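You operate a simulated robot arm through the tools that you are given. There is no shell and no other tool. Be economical: measure what you need, move in short steps, check, and stop when the job is done.

You are at the controls of a simulated robot arm. One attempt, no reset.

## Task
Shut off the water at the valve table.
Fine: close valves 1, 2, 3 and 7; leave the others.

It is judged by the outcome, as a careful person would: the job done as asked, and still so three seconds after it is handed in. It fails if anything else is knocked over, pushed out of place, dropped, spilled or broken.

## Robot
A 7-joint arm with a fingered hand on a trunk, on a base that drives. Base frame: it is fixed to the floor where the robot stands at the start and does not move with it; the origin is under the middle of the robot, x ahead of it, y to its left, z up; the surface under the hand at the start is at about z = 840. Units: mm, degrees, N and s.
With the tool pointing down near the work surface it reaches from about 180 to 640 mm from the robot's upright axis, wherever it stands. Its first joint turns from -115.0 to 115.0 degrees. Places, roughly: blue valve four [500, -100, 900]; blue valve one [700, 0, 900]; blue valve seven [500, 100, 900]; blue valve six [600, -500, 900]; blue valve three [800, -400, 900]; drum sight glass [400, 0, 900]; main switch [1700, -12500, 1000]; tank sight glass [1000, -500, 900]; yellow valve eight [600, -100, 900]; yellow valve five [600, -300, 900]; yellow valve nine [700, -400, 900]; yellow valve ten [800, -600, 900]; yellow valve two [800, -200, 900]. Payload 3.1 kg.
The TCP is the grasp point between the finger pads, 22 mm short of the fingertips. In the tool frame z runs along the fingers and y along their closing line. Largest opening 112 mm; the body of the gripper starts 60 mm behind the TCP. The gripper is a hand of 3 fingers: y runs from the thumb to the fingers, the wrist lies at [0, 0, -218] in the tool frame.
Orientation is that of the tool frame in the base frame, as a unit quaternion [x, y, z, w]. With the fingers straight down and closing along the base's y, the tool's x points along the base's -x, its y along +y and its z along -z.

## Interface
- The arm moves only by the tool move_arm. Its argument "increments" is a list of rows, each a list of 6 numbers: the shift along the tool's x, y, z in mm, then the turn, a rotation vector about the tool's x, y, z in degrees. In form: [[dx, dy, dz, ax, ay, az], ...]. A call has 1 to 8 rows; each row shifts and turns the commanded pose from where the row before left it, along the tool's axes as they then stand. Each row takes 0.2 s and may step no farther than 50 mm and 8.6 degrees from the row before; otherwise, the whole call is refused. Where a pose cannot be reached the arm comes as near as it can. A force on the tool above 40 N (or 10 N above the force at the start of the call, whichever is more), or a blocked arm, ends the call early, and 0.2 s more pass. In this call time passes only in rows, and 0.2 s behind the last. The reply holds the time, the measured pose of the TCP, the force on the tool along the base axes, the opening and the grip force, in the units named above and with some noise, with the torque about the TCP (base axes, N m) and any sound that the robot's microphone picked up, and new pictures: "show" is both (left out), scene, wrist or none.
- Cameras (640 x 400 px; columns grow to the right, rows downward): "scene" is now at [5.3, 109.8, 1693.9]; the picture's right is [-0.57, -0.82, 0.00], its down [-0.61, 0.42, -0.67] and it looks along [0.55, -0.38, -0.74] (base axes); focal length 288 px, centre (320, 200). "wrist" rides on the gripper at [66, 3, -80] in the tool frame; the picture's right is [-0.05, 1.00, 0.00], its down [-0.77, -0.04, -0.64] and it looks along [-0.64, -0.03, 0.77] (tool axes); focal length 275 px, centre (320, 200). There is no depth. A picture from a camera that has moved, and an enlarged one, comes with that camera's place and axes in the base frame and with its lens.
- slide_trunk(by): slides the trunk up (or, below 0, down) by that many mm; the arm and the scene camera ride with it, the base frame stays. It gives what a move gives, with no picture.
- roll_base(legs): drives the robot by 1 to 6 legs, each [ahead, left, turn to the left] in mm, mm and degrees, along the robot's own axes; the way and the turn of a leg run together, so that a leg with both is an arc; at most 1500 mm and 180 degrees a leg. The arm and the cameras ride along, it lands a little off, and it stops where it bumps. It gives what a move gives, and a new picture of the scene camera.
- move_fingers(finger1, finger2, thumb_bend): sets how far each is bent, from 0 (flat) to 100 (curled in); at 30 the hand is open as for a grip, at 70 the pads meet at the TCP. One left out holds its place. A second passes; each finger stops where it meets its share of the squeeze, and holds until it gets a number again. It is the only way to open and close the hand. It gives what a move gives, with no picture; readings hold the bend of each and the force on the fingers (four entries, about 0 where the hand has none), thumb and palm.
- aim_head(pan, tilt): turns the head with the scene camera to pan (to the left, within 155 degrees either way) and tilt (down, from -29 to 69), counted from straight ahead of the robot. It gives what a move gives, and a new picture of the scene camera.
- enlarge(camera, box): a new picture of the part [left, top, right, bottom] of that camera's present view, enlarged. The clock stands still meanwhile.
- finish_job(): hands the job in; it is judged then, once.

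Go step by step. Nothing tells you exact positions but the pictures and the camera data: compare them with the known pose of the tool, close in by small moves and look again before you grip or let go. The budget is 120 turns and 260 pictures, counting those below and the enlarged ones. Unless the task says otherwise, let go and move clear before handing in, and close with one line.

The tools are called as a command line: name --pt "numbers of a row" for each row, then --argument value for the rest, lists and objects as JSON in quotes. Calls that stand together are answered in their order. move_arm: Moves the arm, as the interface text tells. Its arguments: {"type":"object","properties":{"increments":{"type":"array","items":{"type":"array","items":{"type":"number"}}},"show":{"type":"string","enum":["both","scene","wrist","none"]}},"required":["increments"]} The other tools are called the same way: slide_trunk (by) slides the trunk up or down; move_fingers (finger1, finger2, thumb_bend) moves the fingers one by one; roll_base (legs) drives the base; aim_head (pan, tilt) turns the head that bears the scene camera; enlarge (camera, box) takes an enlarged picture of a part of a camera's view; finish_job () hands the job in.

At the start:

```text
t: 0.0
position: [388.8, -162.1, 1274.6]
ee_rot: [0.0, 1.0, 0.001, -0.001]
force: [-0.8, -0.1, 0.5]
torque: [0.0, -0.01, -0.01]
grip_width: 112.0
finger_force: 0.0
shape: jaw
bend: [30.0, 30.0, 30.0]
finger forces: [0.0, 0.0, 0.1, 0.0, 0.0, 0.0]
trunk travel left (down, up): [-825.0, 165.0]
robot x, y, heading: [4.2, 1.7, 0.2]
head pan, tilt: [-34.6, 47.7]
```

scene: 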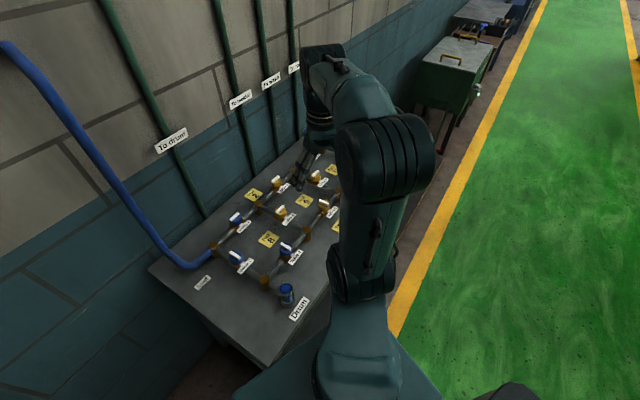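
wrist: 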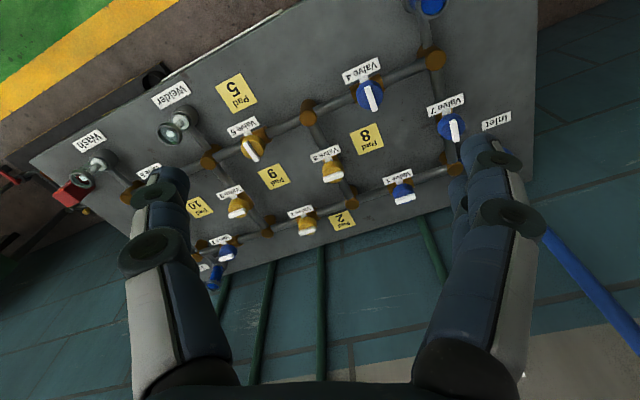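

I see a valve table with pipes, blue and yellow valves with white handles, and labels. First I'll enlarge the views to read the labels and handle states.

enlarge --camera "wrist" --box '[320, 40, 540, 220]'

enlarge --camera "wrist" --box '[60, 80, 340, 300]'

enlarge --camera "scene" --box '[150, 130, 350, 330]'

```text
2.22 times, centred on (430, 130) of wrist
camera zoom: at [323.5, -158.3, 1354.4], right [0.05, 1.0, 0.0], down [0.77, -0.04, 0.64], along [0.64, -0.03, -0.77], focal length 612 px, centre (76, 356)
```

zoom: 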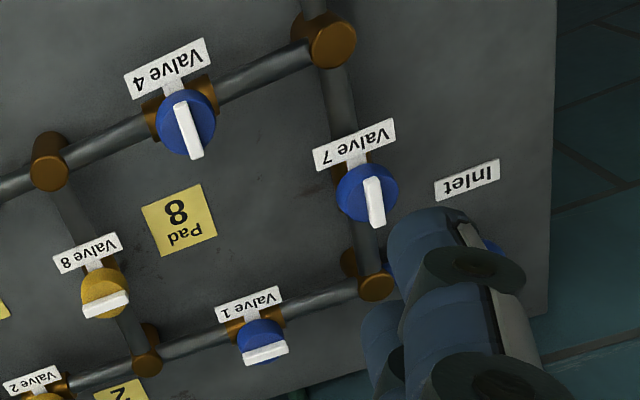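

```text
1.82 times, centred on (200, 190) of wrist
camera zoom: at [323.5, -158.3, 1354.4], right [0.05, 1.0, 0.0], down [0.77, -0.04, 0.64], along [0.64, -0.03, -0.77], focal length 500 px, centre (538, 218)
```

zoom: 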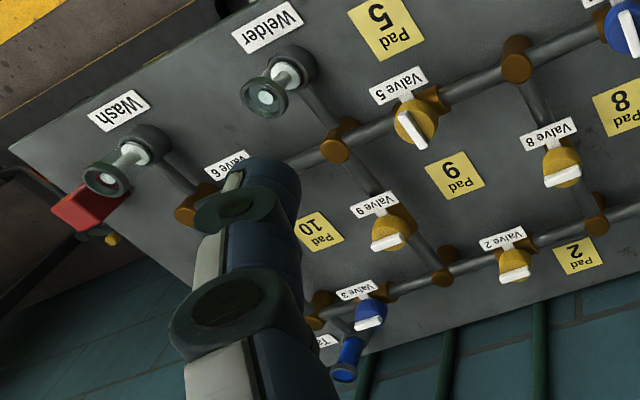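

```text
2.00 times, centred on (250, 230) of scene
camera zoom: at [5.3, 109.8, 1693.9], right [-0.57, -0.82, 0.0], down [-0.61, 0.42, -0.67], along [0.55, -0.38, -0.74], focal length 577 px, centre (460, 140)
```

zoom: 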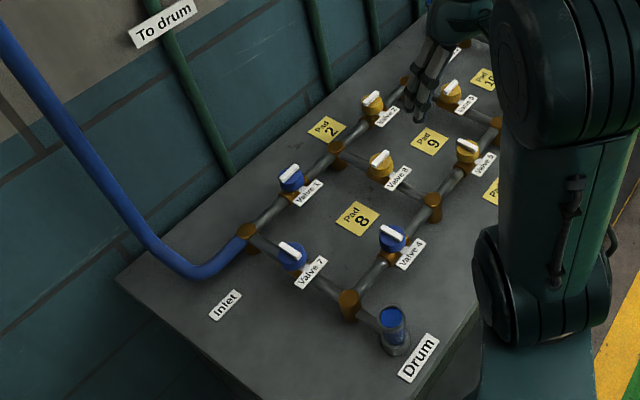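

Handles of valves 1, 2, 3 and 7 appear to lie along their pipes (open); the pipe row runs at about -67° in the base frame. I'll look down at the gap between the base and table, then go closer to valve 7.

aim_head --pan 0 --tilt 69

move_arm --pt "0 40 25 0 0 0" --pt "0 40 25 0 0 0" --pt "0 40 25 0 0 0" --pt "0 40 25 0 0 0" --pt "0 30 25 0 0 0" --pt "0 0 25 0 0 0" --pt "0 0 25 0 0 0"

```text
t: 1.0
position: [389.7, -162.7, 1274.5]
ee_rot: [0.0, 1.0, -0.001, -0.001]
force: [-0.5, -1.0, -0.6]
torque: [-0.01, 0.0, 0.02]
grip_width: 111.9
finger_force: 0.1
shape: jaw
bend: [30.0, 30.0, 30.0]
finger forces: [0.0, 0.0, 0.1, 0.0, 0.1, 0.0]
trunk travel left (down, up): [-825.0, 165.0]
robot x, y, heading: [-1.6, -0.3, 0.1]
head pan, tilt: [0.0, 68.8]
camera scene: at [-3.8, 154.6, 1668.9], right [0.0, -1.0, 0.0], down [-0.93, 0.0, -0.36], along [0.36, 0.0, -0.93], focal length 288 px, centre (320, 200)
```

scene: 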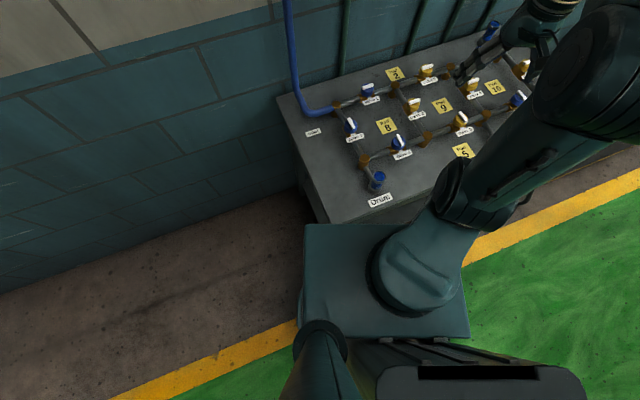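

```text
t: 2.6
position: [389.4, 27.1, 1100.0]
ee_rot: [0.0, 1.0, 0.0, 0.0]
force: [0.9, -0.1, 0.2]
torque: [-0.01, -0.01, -0.01]
grip_width: 111.7
finger_force: 0.1
shape: jaw
bend: [30.0, 30.0, 30.0]
finger forces: [0.0, 0.0, 0.1, 0.0, 0.1, 0.1]
trunk travel left (down, up): [-825.0, 165.0]
robot x, y, heading: [-1.9, 0.3, 0.0]
head pan, tilt: [0.0, 68.8]
camera scene: at [-2.8, 155.4, 1668.8], right [0.0, -1.0, 0.0], down [-0.93, 0.0, -0.36], along [0.36, 0.0, -0.93], focal length 288 px, centre (320, 200)
camera wrist: at [324.4, 30.3, 1179.6], right [0.05, 1.0, 0.0], down [0.77, -0.04, 0.64], along [0.63, -0.03, -0.77], focal length 275 px, centre (320, 200)
```

scene: 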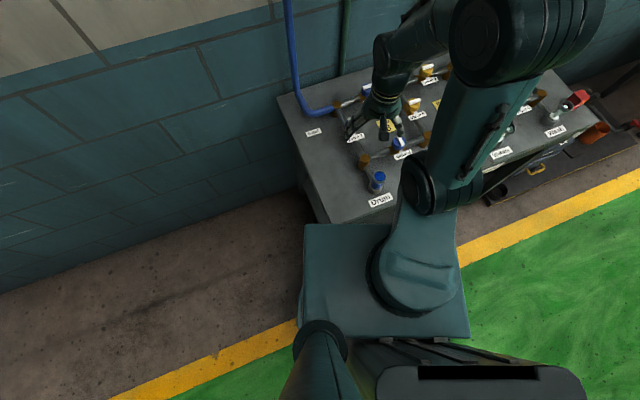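
wrist: 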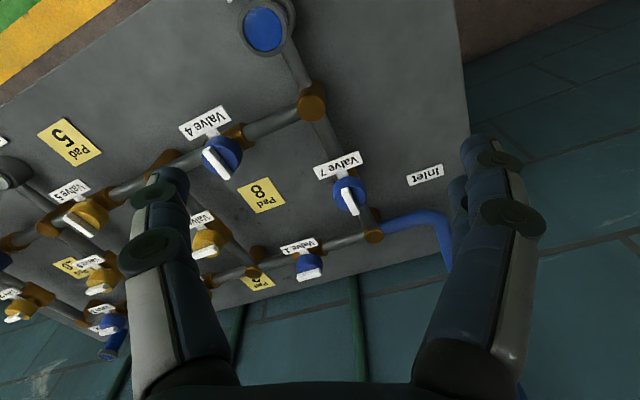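

enlarge --camera "wrist" --box '[270, 130, 430, 290]'

enlarge --camera "wrist" --box '[0, 90, 290, 340]'

```text
2.50 times, centred on (350, 210) of wrist
camera zoom: at [324.4, 30.3, 1179.6], right [0.05, 1.0, 0.0], down [0.77, -0.04, 0.64], along [0.63, -0.03, -0.77], focal length 688 px, centre (245, 175)
```

zoom: 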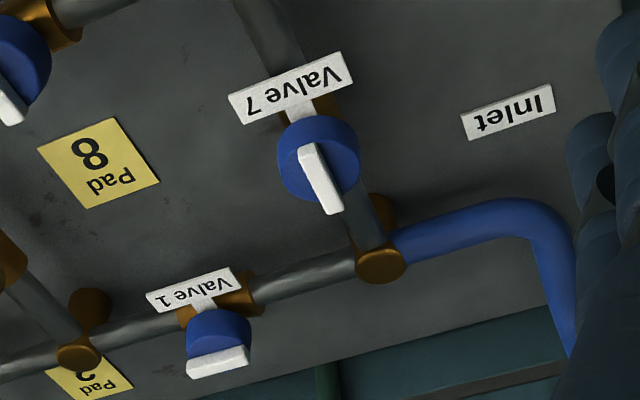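

```text
1.60 times, centred on (145, 215) of wrist
camera zoom: at [324.4, 30.3, 1179.6], right [0.05, 1.0, 0.0], down [0.77, -0.04, 0.64], along [0.63, -0.03, -0.77], focal length 440 px, centre (600, 176)
```

zoom: 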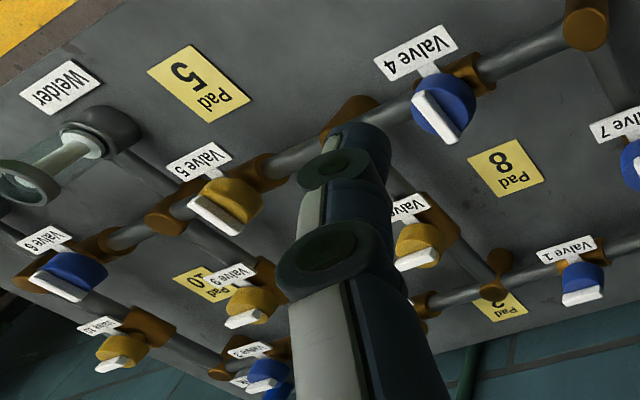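

Valve 7 appears at about (545, 57), with its fin along ~20°. I'll hover over it with the tool yawed to match.

move_arm --pt "-40 8 15 0 0 0" --pt "-40 8 15 0 0 0" --pt "-40 8 15 0 0 0" --pt "-35 8 15 0 0 0" --pt "0 0 0 0 0 -7.5" --pt "0 0 0 0 0 -7.5" --pt "0 0 0 0 0 -7"

enlarge --camera "wrist" --box '[200, 100, 440, 300]'

```text
t: 4.2
position: [543.6, 58.3, 1039.9]
ee_rot: [-0.192, 0.981, 0.0, 0.0]
force: [0.1, 0.3, 0.8]
torque: [-0.02, 0.0, -0.02]
grip_width: 112.0
finger_force: 0.1
shape: jaw
bend: [30.0, 30.0, 30.0]
finger forces: [0.1, 0.0, 0.0, 0.0, 0.1, 0.0]
trunk travel left (down, up): [-825.0, 165.0]
robot x, y, heading: [-3.9, 0.7, -0.1]
head pan, tilt: [0.0, 68.8]
camera scene: at [-3.9, 154.7, 1668.8], right [0.0, -1.0, 0.0], down [-0.93, 0.0, -0.36], along [0.36, 0.0, -0.93], focal length 288 px, centre (320, 200)
camera wrist: at [481.7, 37.8, 1119.8], right [-0.33, 0.94, 0.0], down [0.73, 0.26, 0.64], along [0.6, 0.21, -0.77], focal length 275 px, centre (320, 200)
```

scene: 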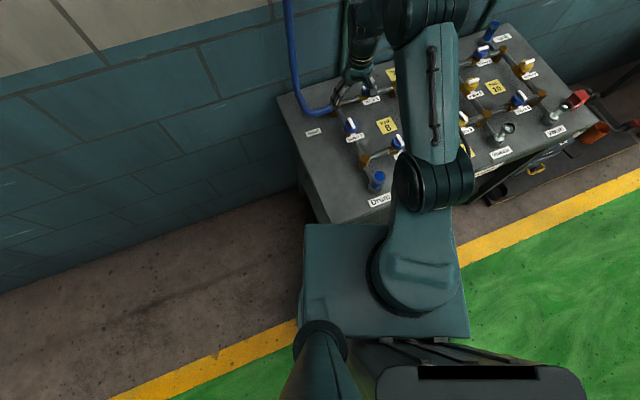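
wrist: 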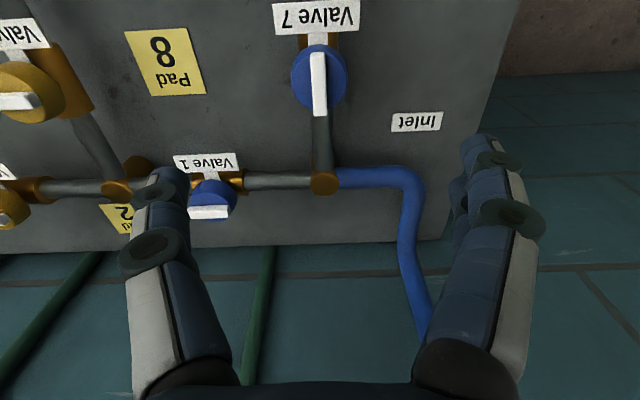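

```text
2.00 times, centred on (320, 200) of wrist
camera zoom: at [481.7, 37.8, 1119.8], right [-0.33, 0.94, 0.0], down [0.73, 0.26, 0.64], along [0.6, 0.21, -0.77], focal length 551 px, centre (320, 200)
```

zoom: 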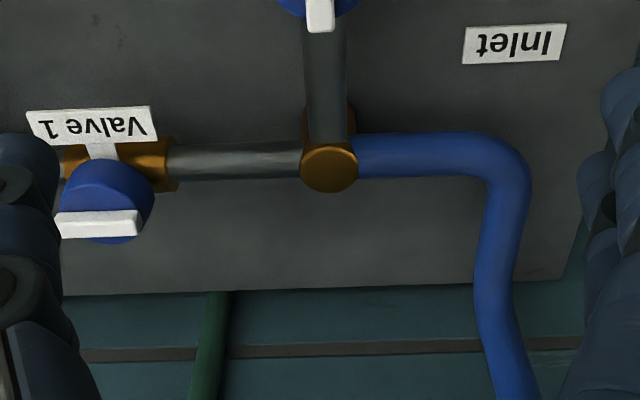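

Valve 7's fin is aligned with the tool yaw; I estimate the fin centre at about (537, 58), top about z 925. I'll come closer and re-measure.

move_arm --pt "7 0 20 0 0 0" --pt "0 0 20 0 0 0" --pt "0 0 20 0 0 0" --pt "0 0 15 0 0 0" --show "wrist"

aim_head --pan -10 --tilt 50

enlarge --camera "scene" --box '[220, 130, 420, 280]'

```text
t: 5.2
position: [539.7, 56.8, 964.1]
ee_rot: [-0.191, 0.982, 0.001, 0.0]
force: [-0.8, 0.5, 0.2]
torque: [-0.02, 0.0, -0.01]
grip_width: 111.9
finger_force: 0.0
shape: jaw
bend: [30.0, 30.0, 30.0]
finger forces: [0.0, 0.0, 0.1, 0.0, 0.1, 0.1]
trunk travel left (down, up): [-825.0, 165.0]
robot x, y, heading: [-0.7, 0.3, 0.2]
head pan, tilt: [0.0, 68.8]
camera wrist: at [477.6, 35.6, 1044.8], right [-0.33, 0.94, 0.0], down [0.73, 0.26, 0.64], along [0.6, 0.21, -0.77], focal length 275 px, centre (320, 200)
```

wrist: 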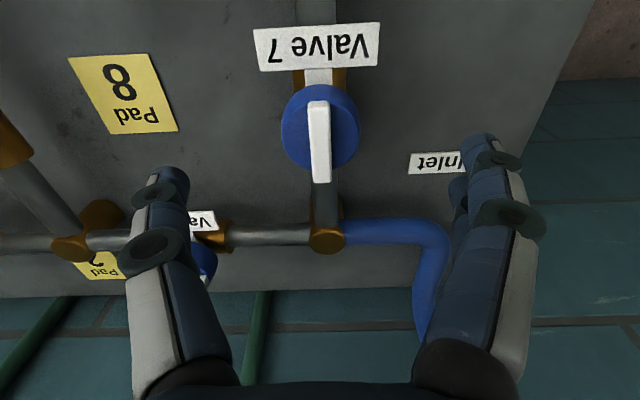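

```text
t: 6.0
position: [539.1, 58.2, 965.5]
ee_rot: [-0.191, 0.982, 0.0, 0.0]
force: [-0.2, -0.3, 1.0]
torque: [-0.02, 0.0, 0.0]
grip_width: 112.1
finger_force: 0.2
shape: jaw
bend: [30.0, 30.0, 30.0]
finger forces: [0.0, 0.1, 0.0, 0.0, 0.0, 0.0]
trunk travel left (down, up): [-825.0, 165.0]
robot x, y, heading: [1.6, -0.4, 0.2]
head pan, tilt: [-10.0, 50.0]
camera scene: at [16.0, 141.5, 1690.7], right [-0.17, -0.98, 0.0], down [-0.76, 0.13, -0.64], along [0.63, -0.11, -0.77], focal length 288 px, centre (320, 200)
```

scene: 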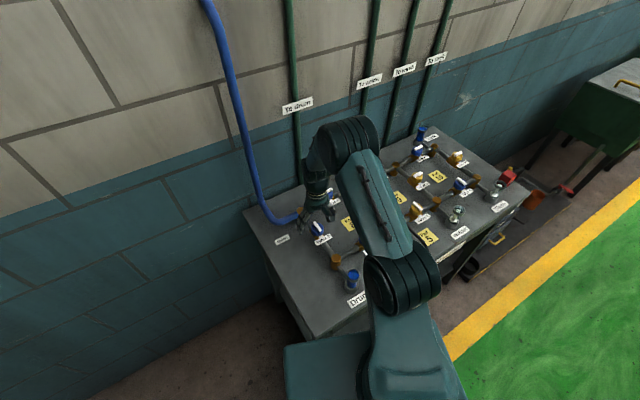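

```text
2.67 times, centred on (320, 205) of scene
camera zoom: at [16.0, 141.5, 1690.7], right [-0.17, -0.98, 0.0], down [-0.76, 0.13, -0.64], along [0.63, -0.11, -0.77], focal length 769 px, centre (320, 187)
```

zoom: 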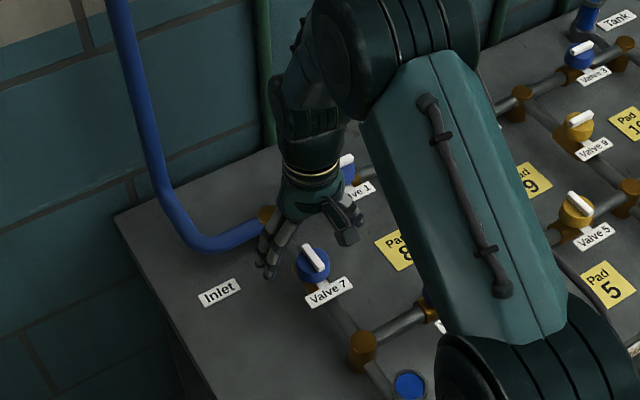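

enlarge --camera "wrist" --box '[260, 70, 380, 200]'

```text
3.08 times, centred on (320, 135) of wrist
camera zoom: at [477.4, 35.6, 1045.2], right [-0.33, 0.94, 0.0], down [0.73, 0.26, 0.64], along [0.6, 0.21, -0.77], focal length 847 px, centre (320, 400)
```

zoom: 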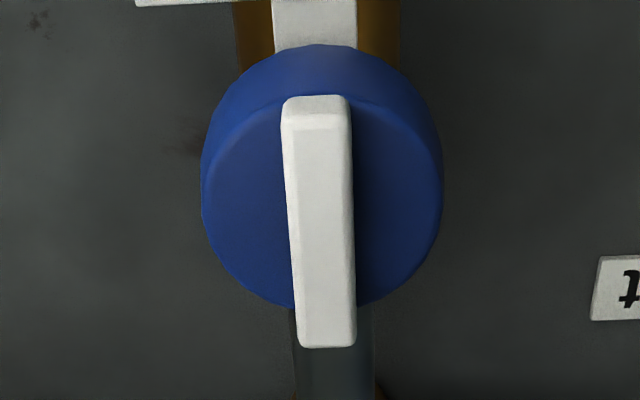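

The knob is a ~38 mm disc (top ≈ 922) with a ~40×8 mm fin up to ≈ 930; its centre is ~3.5 mm behind the TCP. I'll lower so the fingertips just clear the disc, then close gently on the fin.

move_arm --pt "3.5 0 10 0 0 0" --pt "0 0 8.5 0 0 0" --show "wrist"

move_fingers --finger1 55 --finger2 55 --thumb_bend 55

enlarge --camera "wrist" --box '[200, 100, 440, 300]'

```text
t: 6.6
position: [534.1, 55.4, 945.9]
ee_rot: [-0.191, 0.982, 0.0, 0.0]
force: [-0.3, 0.5, -0.5]
torque: [-0.04, -0.02, 0.0]
grip_width: 112.0
finger_force: 0.1
shape: jaw
bend: [30.0, 30.0, 30.0]
finger forces: [0.0, 0.0, 0.0, 0.0, 0.1, 0.1]
trunk travel left (down, up): [-825.0, 165.0]
robot x, y, heading: [-2.8, 0.3, -0.2]
head pan, tilt: [-10.0, 50.0]
camera wrist: at [473.5, 34.3, 1025.3], right [-0.33, 0.94, 0.0], down [0.73, 0.26, 0.64], along [0.6, 0.21, -0.77], focal length 275 px, centre (320, 200)
```

wrist: 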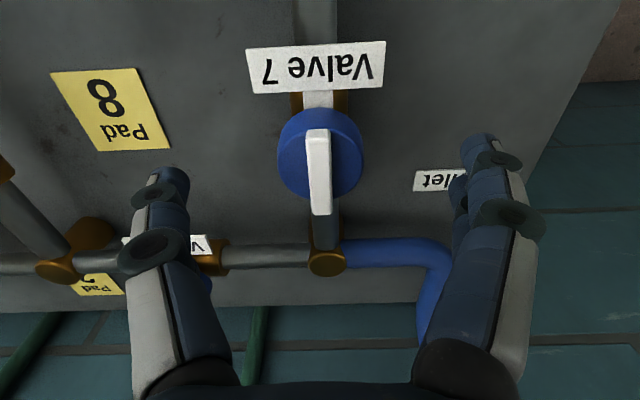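

```text
t: 7.6
position: [533.9, 56.3, 945.2]
ee_rot: [-0.191, 0.982, 0.001, 0.0]
force: [-0.7, -0.1, -1.0]
torque: [0.01, 0.01, 0.01]
grip_width: 41.4
finger_force: 0.1
shape: fingers
bend: [55.0, 55.0, 55.0]
finger forces: [0.1, 0.0, 0.1, 0.0, 0.0, 0.0]
trunk travel left (down, up): [-825.0, 165.0]
robot x, y, heading: [0.9, 1.5, 0.1]
head pan, tilt: [-10.0, 50.0]
```

```text
2.00 times, centred on (320, 200) of wrist
camera zoom: at [473.4, 34.3, 1025.4], right [-0.33, 0.94, 0.0], down [0.73, 0.26, 0.64], along [0.6, 0.21, -0.77], focal length 551 px, centre (320, 200)
```

zoom: 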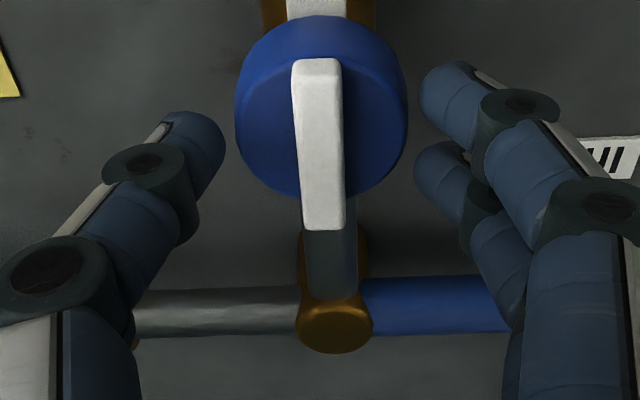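

move_fingers --finger1 66 --finger2 66 --thumb_bend 66

enlarge --camera "wrist" --box '[200, 100, 440, 300]'

enlarge --camera "scene" --box '[270, 170, 350, 260]'

```text
t: 8.6
position: [535.0, 56.8, 946.7]
ee_rot: [-0.192, 0.981, 0.0, 0.0]
force: [1.5, 2.4, 7.1]
torque: [0.08, -0.02, 0.02]
grip_width: 20.7
finger_force: 6.3
shape: fingers
bend: [62.0, 62.0, 64.0]
finger forces: [2.9, 5.0, 0.0, 0.0, 5.7, 0.0]
trunk travel left (down, up): [-825.0, 165.0]
robot x, y, heading: [3.4, 2.0, 0.0]
head pan, tilt: [-10.0, 50.0]
```

```text
2.00 times, centred on (320, 200) of wrist
camera zoom: at [473.1, 34.8, 1025.8], right [-0.33, 0.94, 0.0], down [0.73, 0.26, 0.64], along [0.6, 0.21, -0.77], focal length 551 px, centre (320, 200)
```

zoom: 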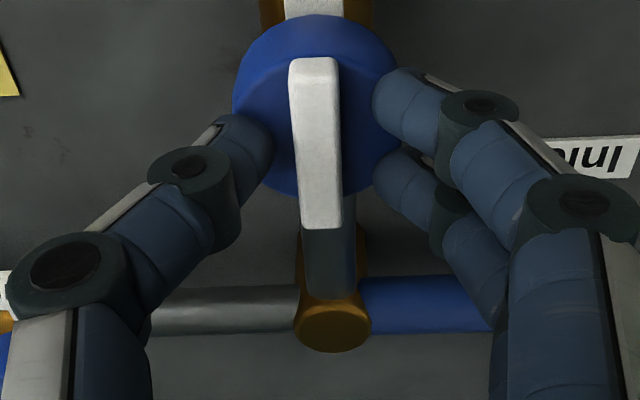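

```text
4.44 times, centred on (310, 215) of scene
camera zoom: at [15.3, 142.1, 1690.8], right [-0.17, -0.98, 0.0], down [-0.75, 0.13, -0.64], along [0.63, -0.11, -0.77], focal length 1282 px, centre (364, 133)
```

zoom: 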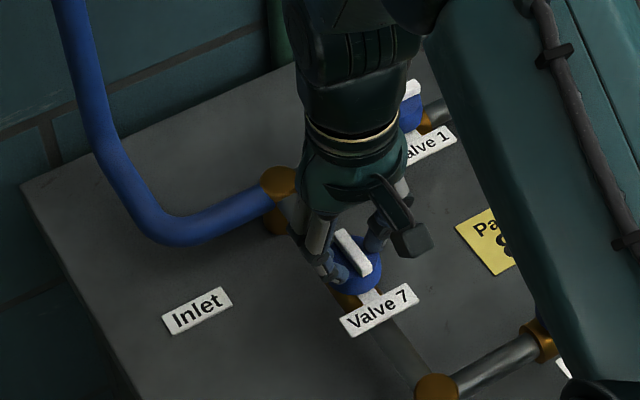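

The tips touched the disc top, so I'll open slightly, raise 6 mm, and close on the fin.

move_fingers --finger1 58 --finger2 58 --thumb_bend 58

move_arm --pt "0 0 -6 0 0 0" --show "none"

move_fingers --finger1 72 --finger2 72 --thumb_bend 72

enlarge --camera "wrist" --box '[200, 100, 440, 300]'

```text
t: 9.6
position: [534.9, 57.2, 946.9]
ee_rot: [-0.191, 0.982, 0.0, 0.001]
force: [0.7, 2.9, 9.7]
torque: [-0.06, -0.1, -0.02]
grip_width: 28.3
finger_force: 4.8
shape: fingers
bend: [57.0, 57.0, 61.0]
finger forces: [0.1, 0.0, 0.1, 0.1, 9.5, 0.1]
trunk travel left (down, up): [-825.0, 165.0]
robot x, y, heading: [0.5, -0.5, 0.1]
head pan, tilt: [-10.0, 50.0]
```

```text
t: 10.0
position: [535.0, 55.2, 951.4]
ee_rot: [-0.19, 0.982, 0.0, -0.001]
force: [-0.7, -0.4, 1.3]
torque: [-0.03, -0.02, 0.0]
grip_width: 34.7
finger_force: 0.1
shape: fingers
bend: [57.0, 57.0, 57.0]
finger forces: [0.0, 0.0, 0.0, 0.0, 0.1, 0.0]
trunk travel left (down, up): [-825.0, 165.0]
robot x, y, heading: [-0.0, 3.3, -0.2]
head pan, tilt: [-10.0, 50.0]
```

```text
t: 11.0
position: [534.7, 56.4, 951.7]
ee_rot: [-0.191, 0.982, -0.001, 0.0]
force: [-0.9, 1.3, 2.8]
torque: [0.02, 0.03, 0.0]
grip_width: 0.1
finger_force: 2.8
shape: fingers
bend: [71.0, 71.0, 72.0]
finger forces: [2.2, 2.5, 0.0, 0.0, 1.7, 0.0]
trunk travel left (down, up): [-825.0, 165.0]
robot x, y, heading: [0.8, -0.9, 0.1]
head pan, tilt: [-10.0, 50.0]
```

```text
2.00 times, centred on (320, 200) of wrist
camera zoom: at [472.6, 34.6, 1031.8], right [-0.33, 0.94, 0.0], down [0.73, 0.26, 0.64], along [0.6, 0.21, -0.77], focal length 551 px, centre (320, 200)
```

zoom: 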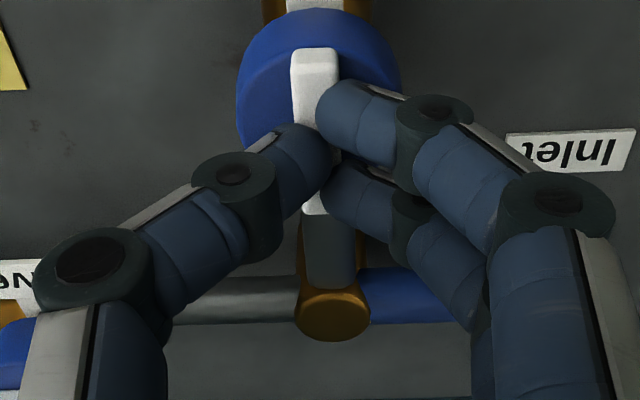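

The pads closed above the fin this time. I'll try an intermediate height.

move_fingers --finger1 56 --finger2 56 --thumb_bend 56

move_arm --pt "0 0 4.5 0 0 0" --show "none"

move_fingers --finger1 70 --finger2 70 --thumb_bend 70

enlarge --camera "wrist" --box '[200, 100, 440, 300]'

```text
t: 12.0
position: [535.3, 56.2, 951.0]
ee_rot: [-0.192, 0.981, 0.0, 0.0]
force: [0.2, 0.6, -0.3]
torque: [-0.02, 0.03, 0.0]
grip_width: 37.3
finger_force: 0.0
shape: fingers
bend: [56.0, 56.0, 56.0]
finger forces: [0.0, 0.0, 0.0, 0.0, 0.0, 0.0]
trunk travel left (down, up): [-825.0, 165.0]
robot x, y, heading: [-0.8, 1.5, 0.0]
head pan, tilt: [-10.0, 50.0]
```

```text
t: 12.4
position: [534.8, 55.3, 947.0]
ee_rot: [-0.191, 0.982, 0.0, 0.0]
force: [-0.4, 0.2, 1.3]
torque: [0.03, -0.02, -0.01]
grip_width: 37.4
finger_force: 0.0
shape: fingers
bend: [56.0, 56.0, 56.0]
finger forces: [0.0, 0.0, 0.1, 0.0, 0.0, 0.0]
trunk travel left (down, up): [-825.0, 165.0]
robot x, y, heading: [-1.1, 0.1, 0.1]
head pan, tilt: [-10.0, 50.0]
```

```text
t: 13.4
position: [535.7, 55.6, 947.4]
ee_rot: [-0.191, 0.982, 0.0, 0.0]
force: [-0.8, 1.7, -0.3]
torque: [0.06, 0.02, 0.01]
grip_width: 8.1
finger_force: 2.7
shape: fingers
bend: [68.0, 68.0, 69.0]
finger forces: [2.1, 2.0, 0.0, 0.1, 2.1, 0.0]
trunk travel left (down, up): [-825.0, 165.0]
robot x, y, heading: [-0.5, -3.6, -0.1]
head pan, tilt: [-10.0, 50.0]
```

```text
2.00 times, centred on (320, 200) of wrist
camera zoom: at [472.6, 34.1, 1027.4], right [-0.33, 0.94, 0.0], down [0.73, 0.26, 0.64], along [0.6, 0.21, -0.77], focal length 551 px, centre (320, 200)
```

zoom: 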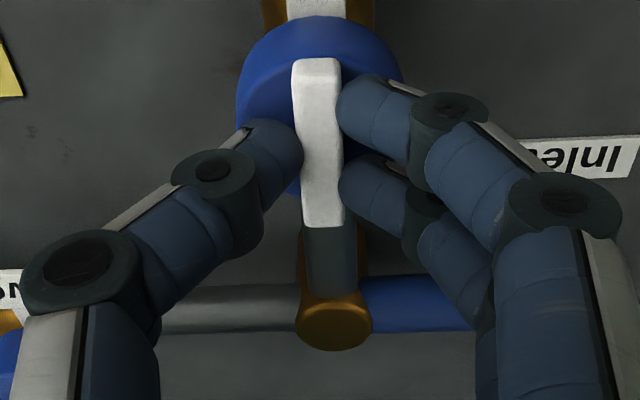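

The fin is gripped (8 mm). I'll centre 3 mm back and try a small clockwise turn, watching the torque.

move_arm --pt "3 0 0 0 0 0" --pt "0 0 0 0 0 6" --pt "0 0 0 0 0 6" --show "wrist"

```text
t: 14.2
position: [532.7, 53.7, 948.3]
ee_rot: [-0.087, 0.996, 0.0, 0.0]
force: [1.6, 2.7, 1.4]
torque: [0.06, -0.05, 0.05]
grip_width: 7.1
finger_force: 3.5
shape: fingers
bend: [68.0, 67.0, 69.0]
finger forces: [1.0, 3.6, 0.0, 0.0, 2.5, 0.0]
trunk travel left (down, up): [-825.0, 165.0]
robot x, y, heading: [3.1, -0.3, -0.1]
head pan, tilt: [-10.0, 50.0]
camera wrist: at [467.4, 46.4, 1027.5], right [-0.13, 0.99, 0.0], down [0.77, 0.1, 0.64], along [0.63, 0.08, -0.77], focal length 275 px, centre (320, 200)
```

wrist: 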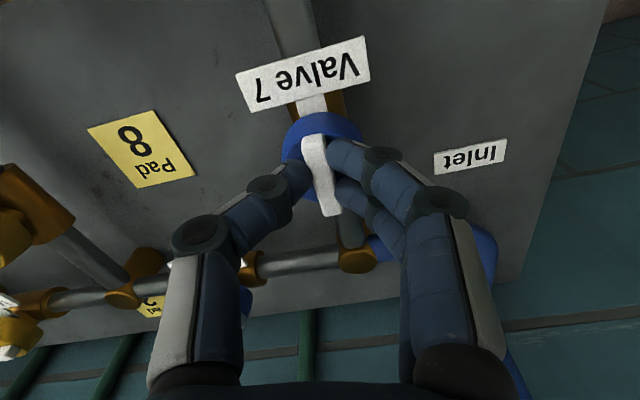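

move_arm --pt "0 0 0 0 0 6" --pt "0 0 0 0 0 6" --show "wrist"

enlarge --camera "wrist" --box '[240, 60, 420, 270]'

```text
t: 14.8
position: [531.4, 54.7, 946.6]
ee_rot: [0.019, 1.0, -0.001, 0.001]
force: [0.3, 2.2, 2.3]
torque: [0.06, -0.01, 0.04]
grip_width: 6.9
finger_force: 3.1
shape: fingers
bend: [68.0, 67.0, 69.0]
finger forces: [1.5, 3.7, 0.0, 0.0, 2.4, 0.0]
trunk travel left (down, up): [-825.0, 165.0]
robot x, y, heading: [-0.4, -1.2, 0.2]
head pan, tilt: [-10.0, 50.0]
camera wrist: at [467.1, 61.1, 1027.2], right [0.08, 1.0, 0.0], down [0.77, -0.06, 0.64], along [0.63, -0.05, -0.77], focal length 275 px, centre (320, 200)
```

wrist: 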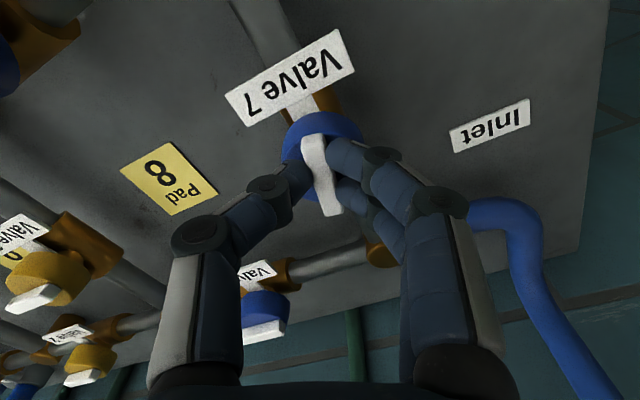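

```text
1.90 times, centred on (330, 165) of wrist
camera zoom: at [467.1, 61.1, 1027.2], right [0.08, 1.0, 0.0], down [0.77, -0.06, 0.64], along [0.63, -0.05, -0.77], focal length 524 px, centre (301, 267)
```

zoom: 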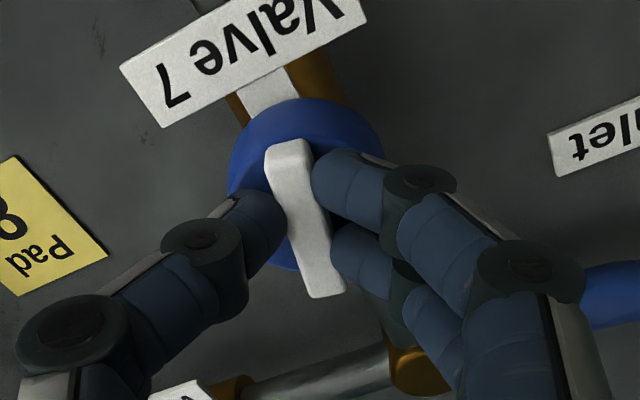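

The fin now follows the hand clockwise with little torque. I'll continue.

move_arm --pt "0 0 0 0 0 7" --pt "0 0 0 0 0 7" --pt "0 0 0 0 0 7" --pt "0 0 0 0 0 7" --pt "0 0 0 0 0 7" --pt "0 0 0 0 0 7" --pt "0 0 0 0 0 7" --show "wrist"

enlarge --camera "wrist" --box '[240, 60, 420, 270]'

```text
t: 16.4
position: [531.5, 56.1, 946.2]
ee_rot: [0.432, 0.902, -0.001, 0.001]
force: [2.0, 8.7, 4.1]
torque: [0.16, -0.05, 0.07]
grip_width: 7.3
finger_force: 4.5
shape: fingers
bend: [68.0, 66.0, 69.0]
finger forces: [3.2, 5.7, 0.0, 0.0, 0.6, 0.0]
trunk travel left (down, up): [-825.0, 165.0]
robot x, y, heading: [3.7, 0.2, 0.2]
head pan, tilt: [-10.0, 50.0]
camera wrist: at [493.2, 110.9, 1027.0], right [0.81, 0.59, 0.0], down [0.46, -0.62, 0.64], along [0.38, -0.51, -0.77], focal length 275 px, centre (320, 200)
```

wrist: 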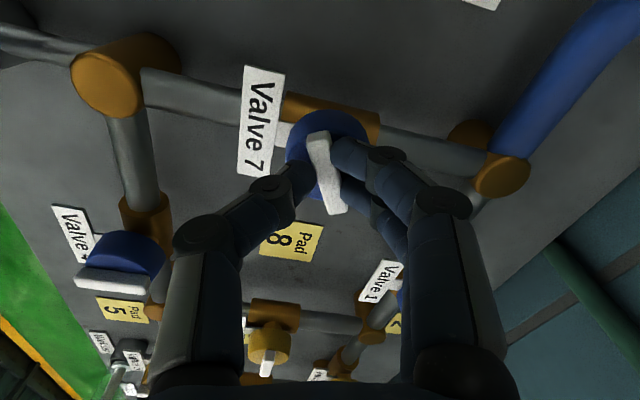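

```text
1.90 times, centred on (330, 165) of wrist
camera zoom: at [493.2, 110.9, 1027.0], right [0.81, 0.59, 0.0], down [0.46, -0.62, 0.64], along [0.38, -0.51, -0.77], focal length 524 px, centre (301, 267)
```

zoom: 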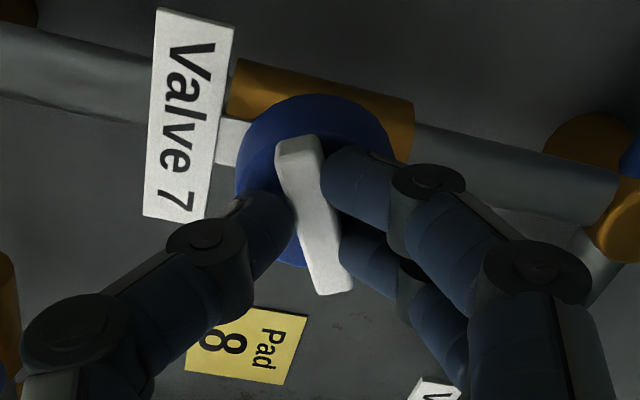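

move_arm --pt "1.2 1 0 0 0 7" --pt "0 0 0 0 0 7" --pt "0 0 0 0 0 7" --pt "0 0 0 0 0 7" --show "wrist"

enlarge --camera "wrist" --box '[240, 60, 420, 270]'

```text
t: 17.4
position: [534.1, 58.3, 947.9]
ee_rot: [0.636, 0.771, 0.0, 0.001]
force: [5.0, 7.9, 0.6]
torque: [0.11, -0.1, 0.11]
grip_width: 7.3
finger_force: 4.7
shape: fingers
bend: [67.0, 65.0, 70.0]
finger forces: [2.4, 5.5, 0.0, 0.1, 0.7, 0.0]
trunk travel left (down, up): [-825.0, 165.0]
robot x, y, heading: [1.4, 0.7, -0.0]
head pan, tilt: [-10.0, 50.0]
camera wrist: at [524.3, 124.1, 1027.6], right [0.99, 0.14, 0.0], down [0.11, -0.76, 0.64], along [0.09, -0.63, -0.77], focal length 275 px, centre (320, 200)
```

wrist: 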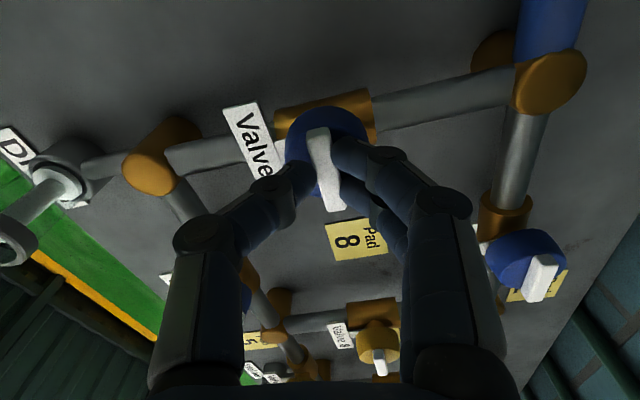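

```text
1.90 times, centred on (330, 165) of wrist
camera zoom: at [524.3, 124.1, 1027.6], right [0.99, 0.14, 0.0], down [0.11, -0.76, 0.64], along [0.09, -0.63, -0.77], focal length 524 px, centre (301, 267)
```

zoom: 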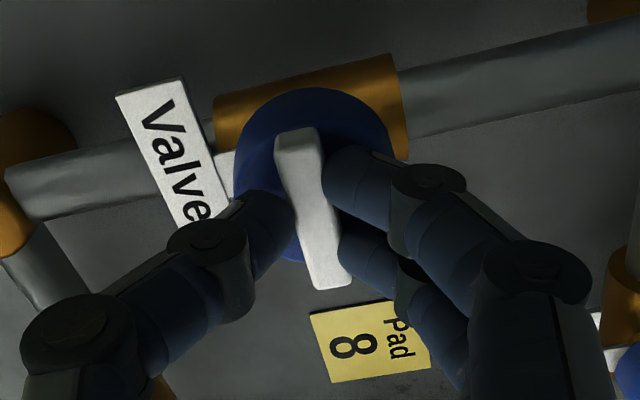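

move_arm --pt "0 0 0 0 0 4" --pt "0 0 0 0 0 4" --show "none"

enlarge --camera "wrist" --box '[240, 60, 420, 270]'

```text
t: 18.0
position: [532.4, 58.6, 947.8]
ee_rot: [0.688, 0.726, 0.0, 0.0]
force: [5.6, 8.9, 1.9]
torque: [0.15, -0.14, 0.16]
grip_width: 6.5
finger_force: 6.4
shape: fingers
bend: [67.0, 65.0, 70.0]
finger forces: [2.2, 7.9, 0.1, 0.0, 1.4, 0.0]
trunk travel left (down, up): [-825.0, 165.0]
robot x, y, heading: [-0.3, 0.7, -0.1]
head pan, tilt: [-10.0, 50.0]
```

```text
1.90 times, centred on (330, 165) of wrist
camera zoom: at [533.1, 125.4, 1027.5], right [1.0, 0.01, 0.0], down [0.0, -0.77, 0.64], along [0.0, -0.64, -0.77], focal length 524 px, centre (301, 267)
```

zoom: 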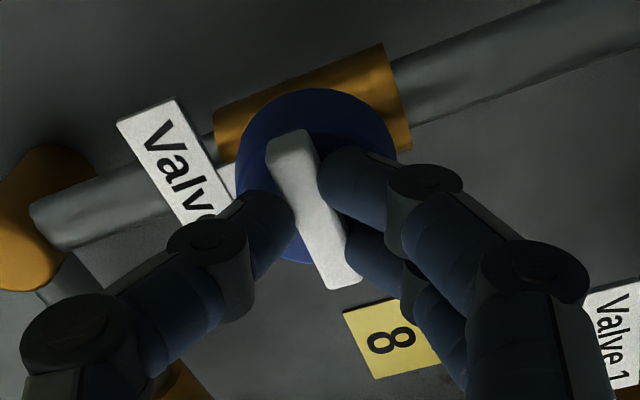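

The fin has reached its stop, perpendicular to the pipe (torque rising, fin no longer following). I'll release and lift to verify.

move_fingers --finger1 50 --finger2 50 --thumb_bend 50

move_arm --pt "0 0 -20 0 0 0" --pt "0 0 -30 0 0 0" --pt "0 0 -40 0 0 0" --pt "0 0 -40 0 0 0" --show "wrist"

enlarge --camera "wrist" --box '[220, 0, 420, 200]'

```text
t: 19.0
position: [531.6, 57.4, 947.5]
ee_rot: [0.689, 0.725, 0.0, 0.0]
force: [-0.5, 0.8, -0.5]
torque: [-0.02, -0.02, -0.03]
grip_width: 54.4
finger_force: 0.0
shape: fingers
bend: [50.0, 50.0, 50.0]
finger forces: [0.1, 0.0, 0.0, 0.0, 0.0, 0.1]
trunk travel left (down, up): [-825.0, 165.0]
robot x, y, heading: [-3.5, 2.8, 0.3]
head pan, tilt: [-10.0, 50.0]
```

```text
t: 20.0
position: [529.1, 59.5, 1077.7]
ee_rot: [0.689, 0.725, 0.0, 0.0]
force: [0.0, -0.3, -0.2]
torque: [0.01, 0.0, -0.04]
grip_width: 54.4
finger_force: 0.0
shape: fingers
bend: [50.0, 50.0, 50.0]
finger forces: [0.0, 0.0, 0.0, 0.0, 0.0, 0.1]
trunk travel left (down, up): [-825.0, 165.0]
robot x, y, heading: [2.1, -0.4, 0.2]
head pan, tilt: [-10.0, 50.0]
camera wrist: at [529.4, 126.3, 1157.1], right [1.0, 0.01, 0.0], down [0.0, -0.77, 0.64], along [0.0, -0.64, -0.77], focal length 275 px, centre (320, 200)
```

wrist: 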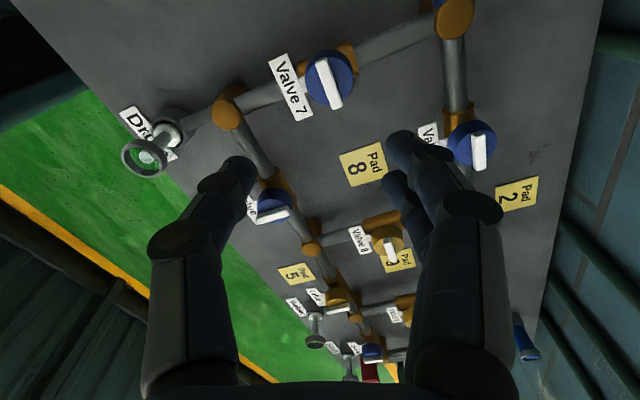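

```text
2.00 times, centred on (320, 100) of wrist
camera zoom: at [529.4, 126.3, 1157.1], right [1.0, 0.01, 0.0], down [0.0, -0.77, 0.64], along [0.0, -0.64, -0.77], focal length 551 px, centre (320, 400)
```

zoom: 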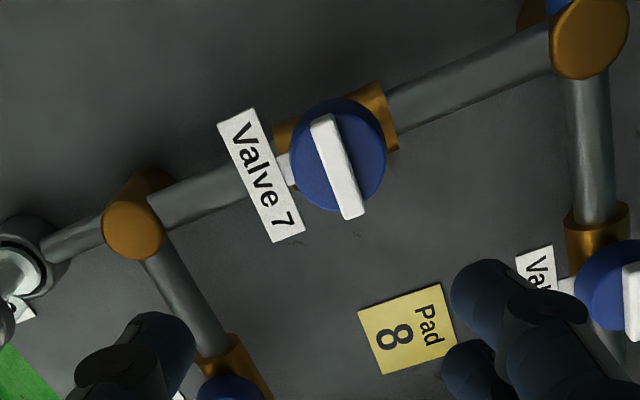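

Valve 7 is closed. Valve 1 at ~(695, 3) is out of reach from here, so I'll look at the floor alongside the table before driving.

move_arm --pt "0 0 -45 0 0 -8" --pt "0 -30 -30 0 0 -8" --pt "0 -30 0 0 0 -8" --pt "0 -30 0 0 0 -8" --pt "0 -20 0 0 0 -8" --pt "0 0 0 0 0 -8" --pt "0 0 0 0 0 -8" --pt "0 0 0 0 0 -8" --show "none"

aim_head --pan -70 --tilt 55

```text
t: 21.8
position: [429.7, 17.4, 1152.1]
ee_rot: [0.199, 0.98, 0.0, 0.0]
force: [0.5, -0.8, -0.5]
torque: [-0.01, -0.03, 0.0]
grip_width: 54.6
finger_force: 0.1
shape: fingers
bend: [50.0, 50.0, 50.0]
finger forces: [0.0, 0.0, 0.0, 0.0, 0.1, 0.0]
trunk travel left (down, up): [-825.0, 165.0]
robot x, y, heading: [2.4, 1.2, 0.0]
head pan, tilt: [-10.0, 50.0]
```

```text
t: 23.1
position: [429.3, 17.4, 1152.5]
ee_rot: [0.199, 0.98, 0.0, 0.0]
force: [-0.5, -0.1, -0.2]
torque: [-0.02, 0.0, 0.02]
grip_width: 54.8
finger_force: 0.1
shape: fingers
bend: [50.0, 50.0, 50.0]
finger forces: [0.1, 0.0, 0.0, 0.0, 0.0, 0.1]
trunk travel left (down, up): [-825.0, 165.0]
robot x, y, heading: [-0.1, 0.1, 0.1]
head pan, tilt: [-70.0, 55.0]
camera scene: at [-35.0, 87.0, 1684.3], right [-0.94, -0.34, 0.0], down [-0.28, 0.77, -0.57], along [0.2, -0.54, -0.82], focal length 288 px, centre (320, 200)
```

scene: 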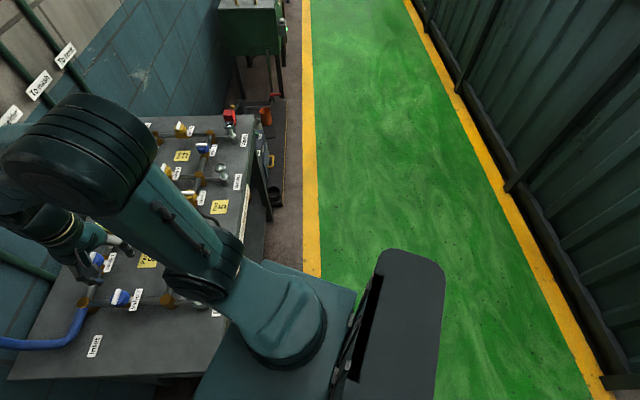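

enlarge --camera "scene" --box '[180, 80, 340, 300]'

```text
1.82 times, centred on (260, 190) of scene
camera zoom: at [-35.0, 87.0, 1684.3], right [-0.94, -0.34, 0.0], down [-0.28, 0.77, -0.57], along [0.2, -0.54, -0.82], focal length 524 px, centre (429, 218)
```

zoom: 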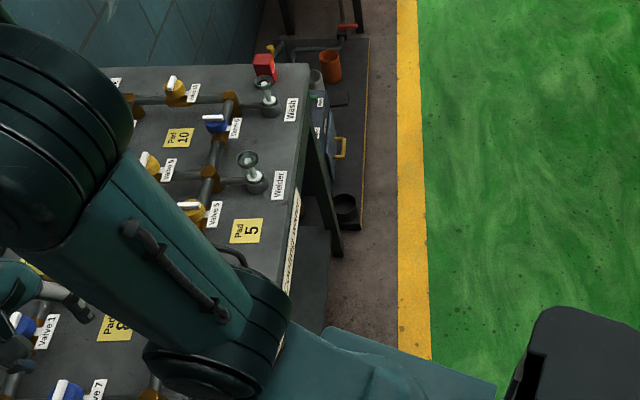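

slide_trunk --by 150

aim_head --pan 20 --tilt 69

aim_head --pan -60 --tilt 69

```text
t: 24.9
position: [430.0, 16.2, 1301.6]
ee_rot: [0.199, 0.98, 0.001, 0.0]
force: [0.3, -0.2, 0.2]
torque: [0.0, 0.02, 0.01]
grip_width: 54.6
finger_force: 0.0
shape: fingers
bend: [50.0, 50.0, 50.0]
finger forces: [0.0, 0.1, 0.1, 0.0, 0.0, 0.0]
trunk travel left (down, up): [-975.0, 15.0]
robot x, y, heading: [1.6, -2.2, 0.2]
head pan, tilt: [-70.0, 55.0]
```

```text
t: 26.5
position: [429.3, 17.4, 1303.8]
ee_rot: [0.199, 0.98, 0.0, 0.0]
force: [0.7, 0.2, -0.8]
torque: [0.0, -0.01, 0.0]
grip_width: 54.3
finger_force: 0.0
shape: fingers
bend: [50.0, 50.0, 50.0]
finger forces: [0.0, 0.0, 0.0, 0.1, 0.0, 0.1]
trunk travel left (down, up): [-975.0, 15.0]
robot x, y, heading: [2.7, -0.6, -0.0]
head pan, tilt: [20.0, 68.8]
camera scene: at [-7.2, 173.9, 1818.8], right [0.34, -0.94, 0.0], down [-0.88, -0.32, -0.36], along [0.34, 0.12, -0.93], focal length 288 px, centre (320, 200)
```

scene: 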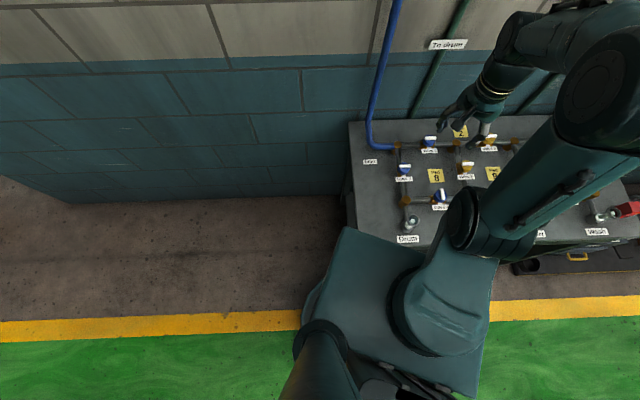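

```text
t: 28.1
position: [429.5, 16.9, 1302.5]
ee_rot: [0.2, 0.98, -0.001, 0.0]
force: [-0.1, -0.4, 0.2]
torque: [0.04, -0.03, 0.01]
grip_width: 54.3
finger_force: 0.0
shape: fingers
bend: [50.0, 50.0, 50.0]
finger forces: [0.0, 0.0, 0.0, 0.0, 0.0, 0.0]
trunk travel left (down, up): [-975.0, 15.0]
robot x, y, heading: [-1.2, 1.3, 0.0]
head pan, tilt: [-60.0, 68.8]
camera scene: at [-31.7, 106.4, 1818.8], right [-0.87, -0.5, 0.0], down [-0.47, 0.81, -0.36], along [0.18, -0.31, -0.93], focal length 288 px, centre (320, 200)
```

scene: 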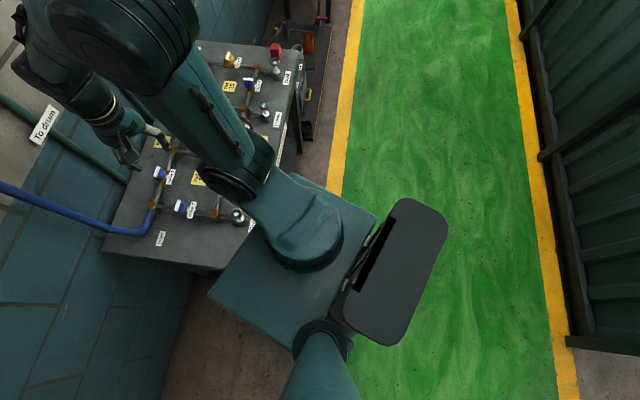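

The platform rides with the trunk well above the table, and the round base fits at the present distance from it. Valves 1, 2 and 3 refine to about (673,-6), (753,-206) and (841,-407) at fin height 930. I'll drive parallel to the table to stand opposite valve 1.

roll_base --legs '[[-10, -4, 0], [102, -244, 0]]'

slide_trunk --by -150

aim_head --pan 10 --tilt 55

```text
t: 30.3
position: [521.9, -230.7, 1302.1]
ee_rot: [0.199, 0.98, 0.0, 0.001]
force: [-0.6, 0.2, 0.2]
torque: [-0.02, -0.01, 0.01]
grip_width: 54.5
finger_force: 0.1
shape: fingers
bend: [50.0, 50.0, 50.0]
finger forces: [0.0, 0.0, 0.0, 0.0, 0.0, 0.0]
trunk travel left (down, up): [-975.0, 15.0]
robot x, y, heading: [88.2, -246.2, -0.2]
head pan, tilt: [-60.0, 68.8]
camera scene: at [59.5, -140.3, 1818.7], right [-0.87, -0.5, 0.0], down [-0.47, 0.81, -0.36], along [0.18, -0.31, -0.93], focal length 288 px, centre (320, 200)
```

scene: 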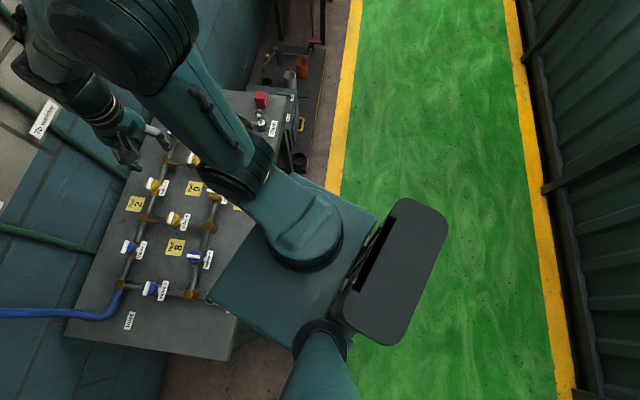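

```text
t: 32.0
position: [520.8, -232.5, 1152.0]
ee_rot: [0.199, 0.98, 0.0, 0.0]
force: [0.2, -0.1, 0.0]
torque: [-0.02, -0.03, -0.02]
grip_width: 54.7
finger_force: 0.2
shape: fingers
bend: [50.0, 50.0, 50.0]
finger forces: [0.0, 0.0, 0.0, 0.0, 0.0, 0.0]
trunk travel left (down, up): [-825.0, 165.0]
robot x, y, heading: [92.2, -249.6, -0.1]
head pan, tilt: [-60.0, 68.8]
```

```text
t: 33.5
position: [521.2, -230.3, 1152.3]
ee_rot: [0.2, 0.98, 0.0, 0.001]
force: [-0.1, -1.0, -0.2]
torque: [-0.01, 0.01, 0.02]
grip_width: 54.5
finger_force: 0.0
shape: fingers
bend: [50.0, 50.0, 50.0]
finger forces: [0.1, 0.0, 0.0, 0.1, 0.0, 0.1]
trunk travel left (down, up): [-825.0, 165.0]
robot x, y, heading: [91.3, -246.0, -0.1]
head pan, tilt: [10.0, 55.0]
camera scene: at [103.4, -80.8, 1684.3], right [0.17, -0.99, 0.0], down [-0.81, -0.14, -0.57], along [0.56, 0.1, -0.82], focal length 288 px, centre (320, 200)
```

scene: 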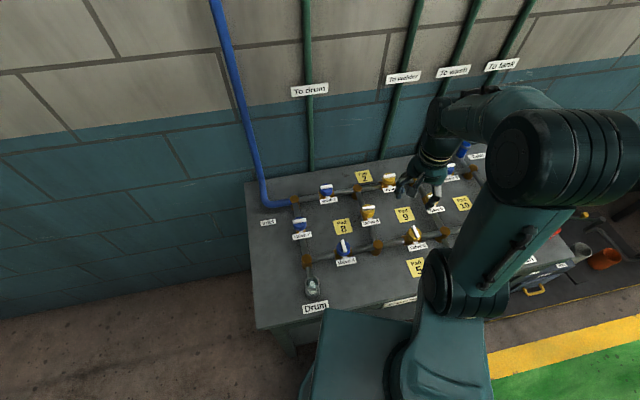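

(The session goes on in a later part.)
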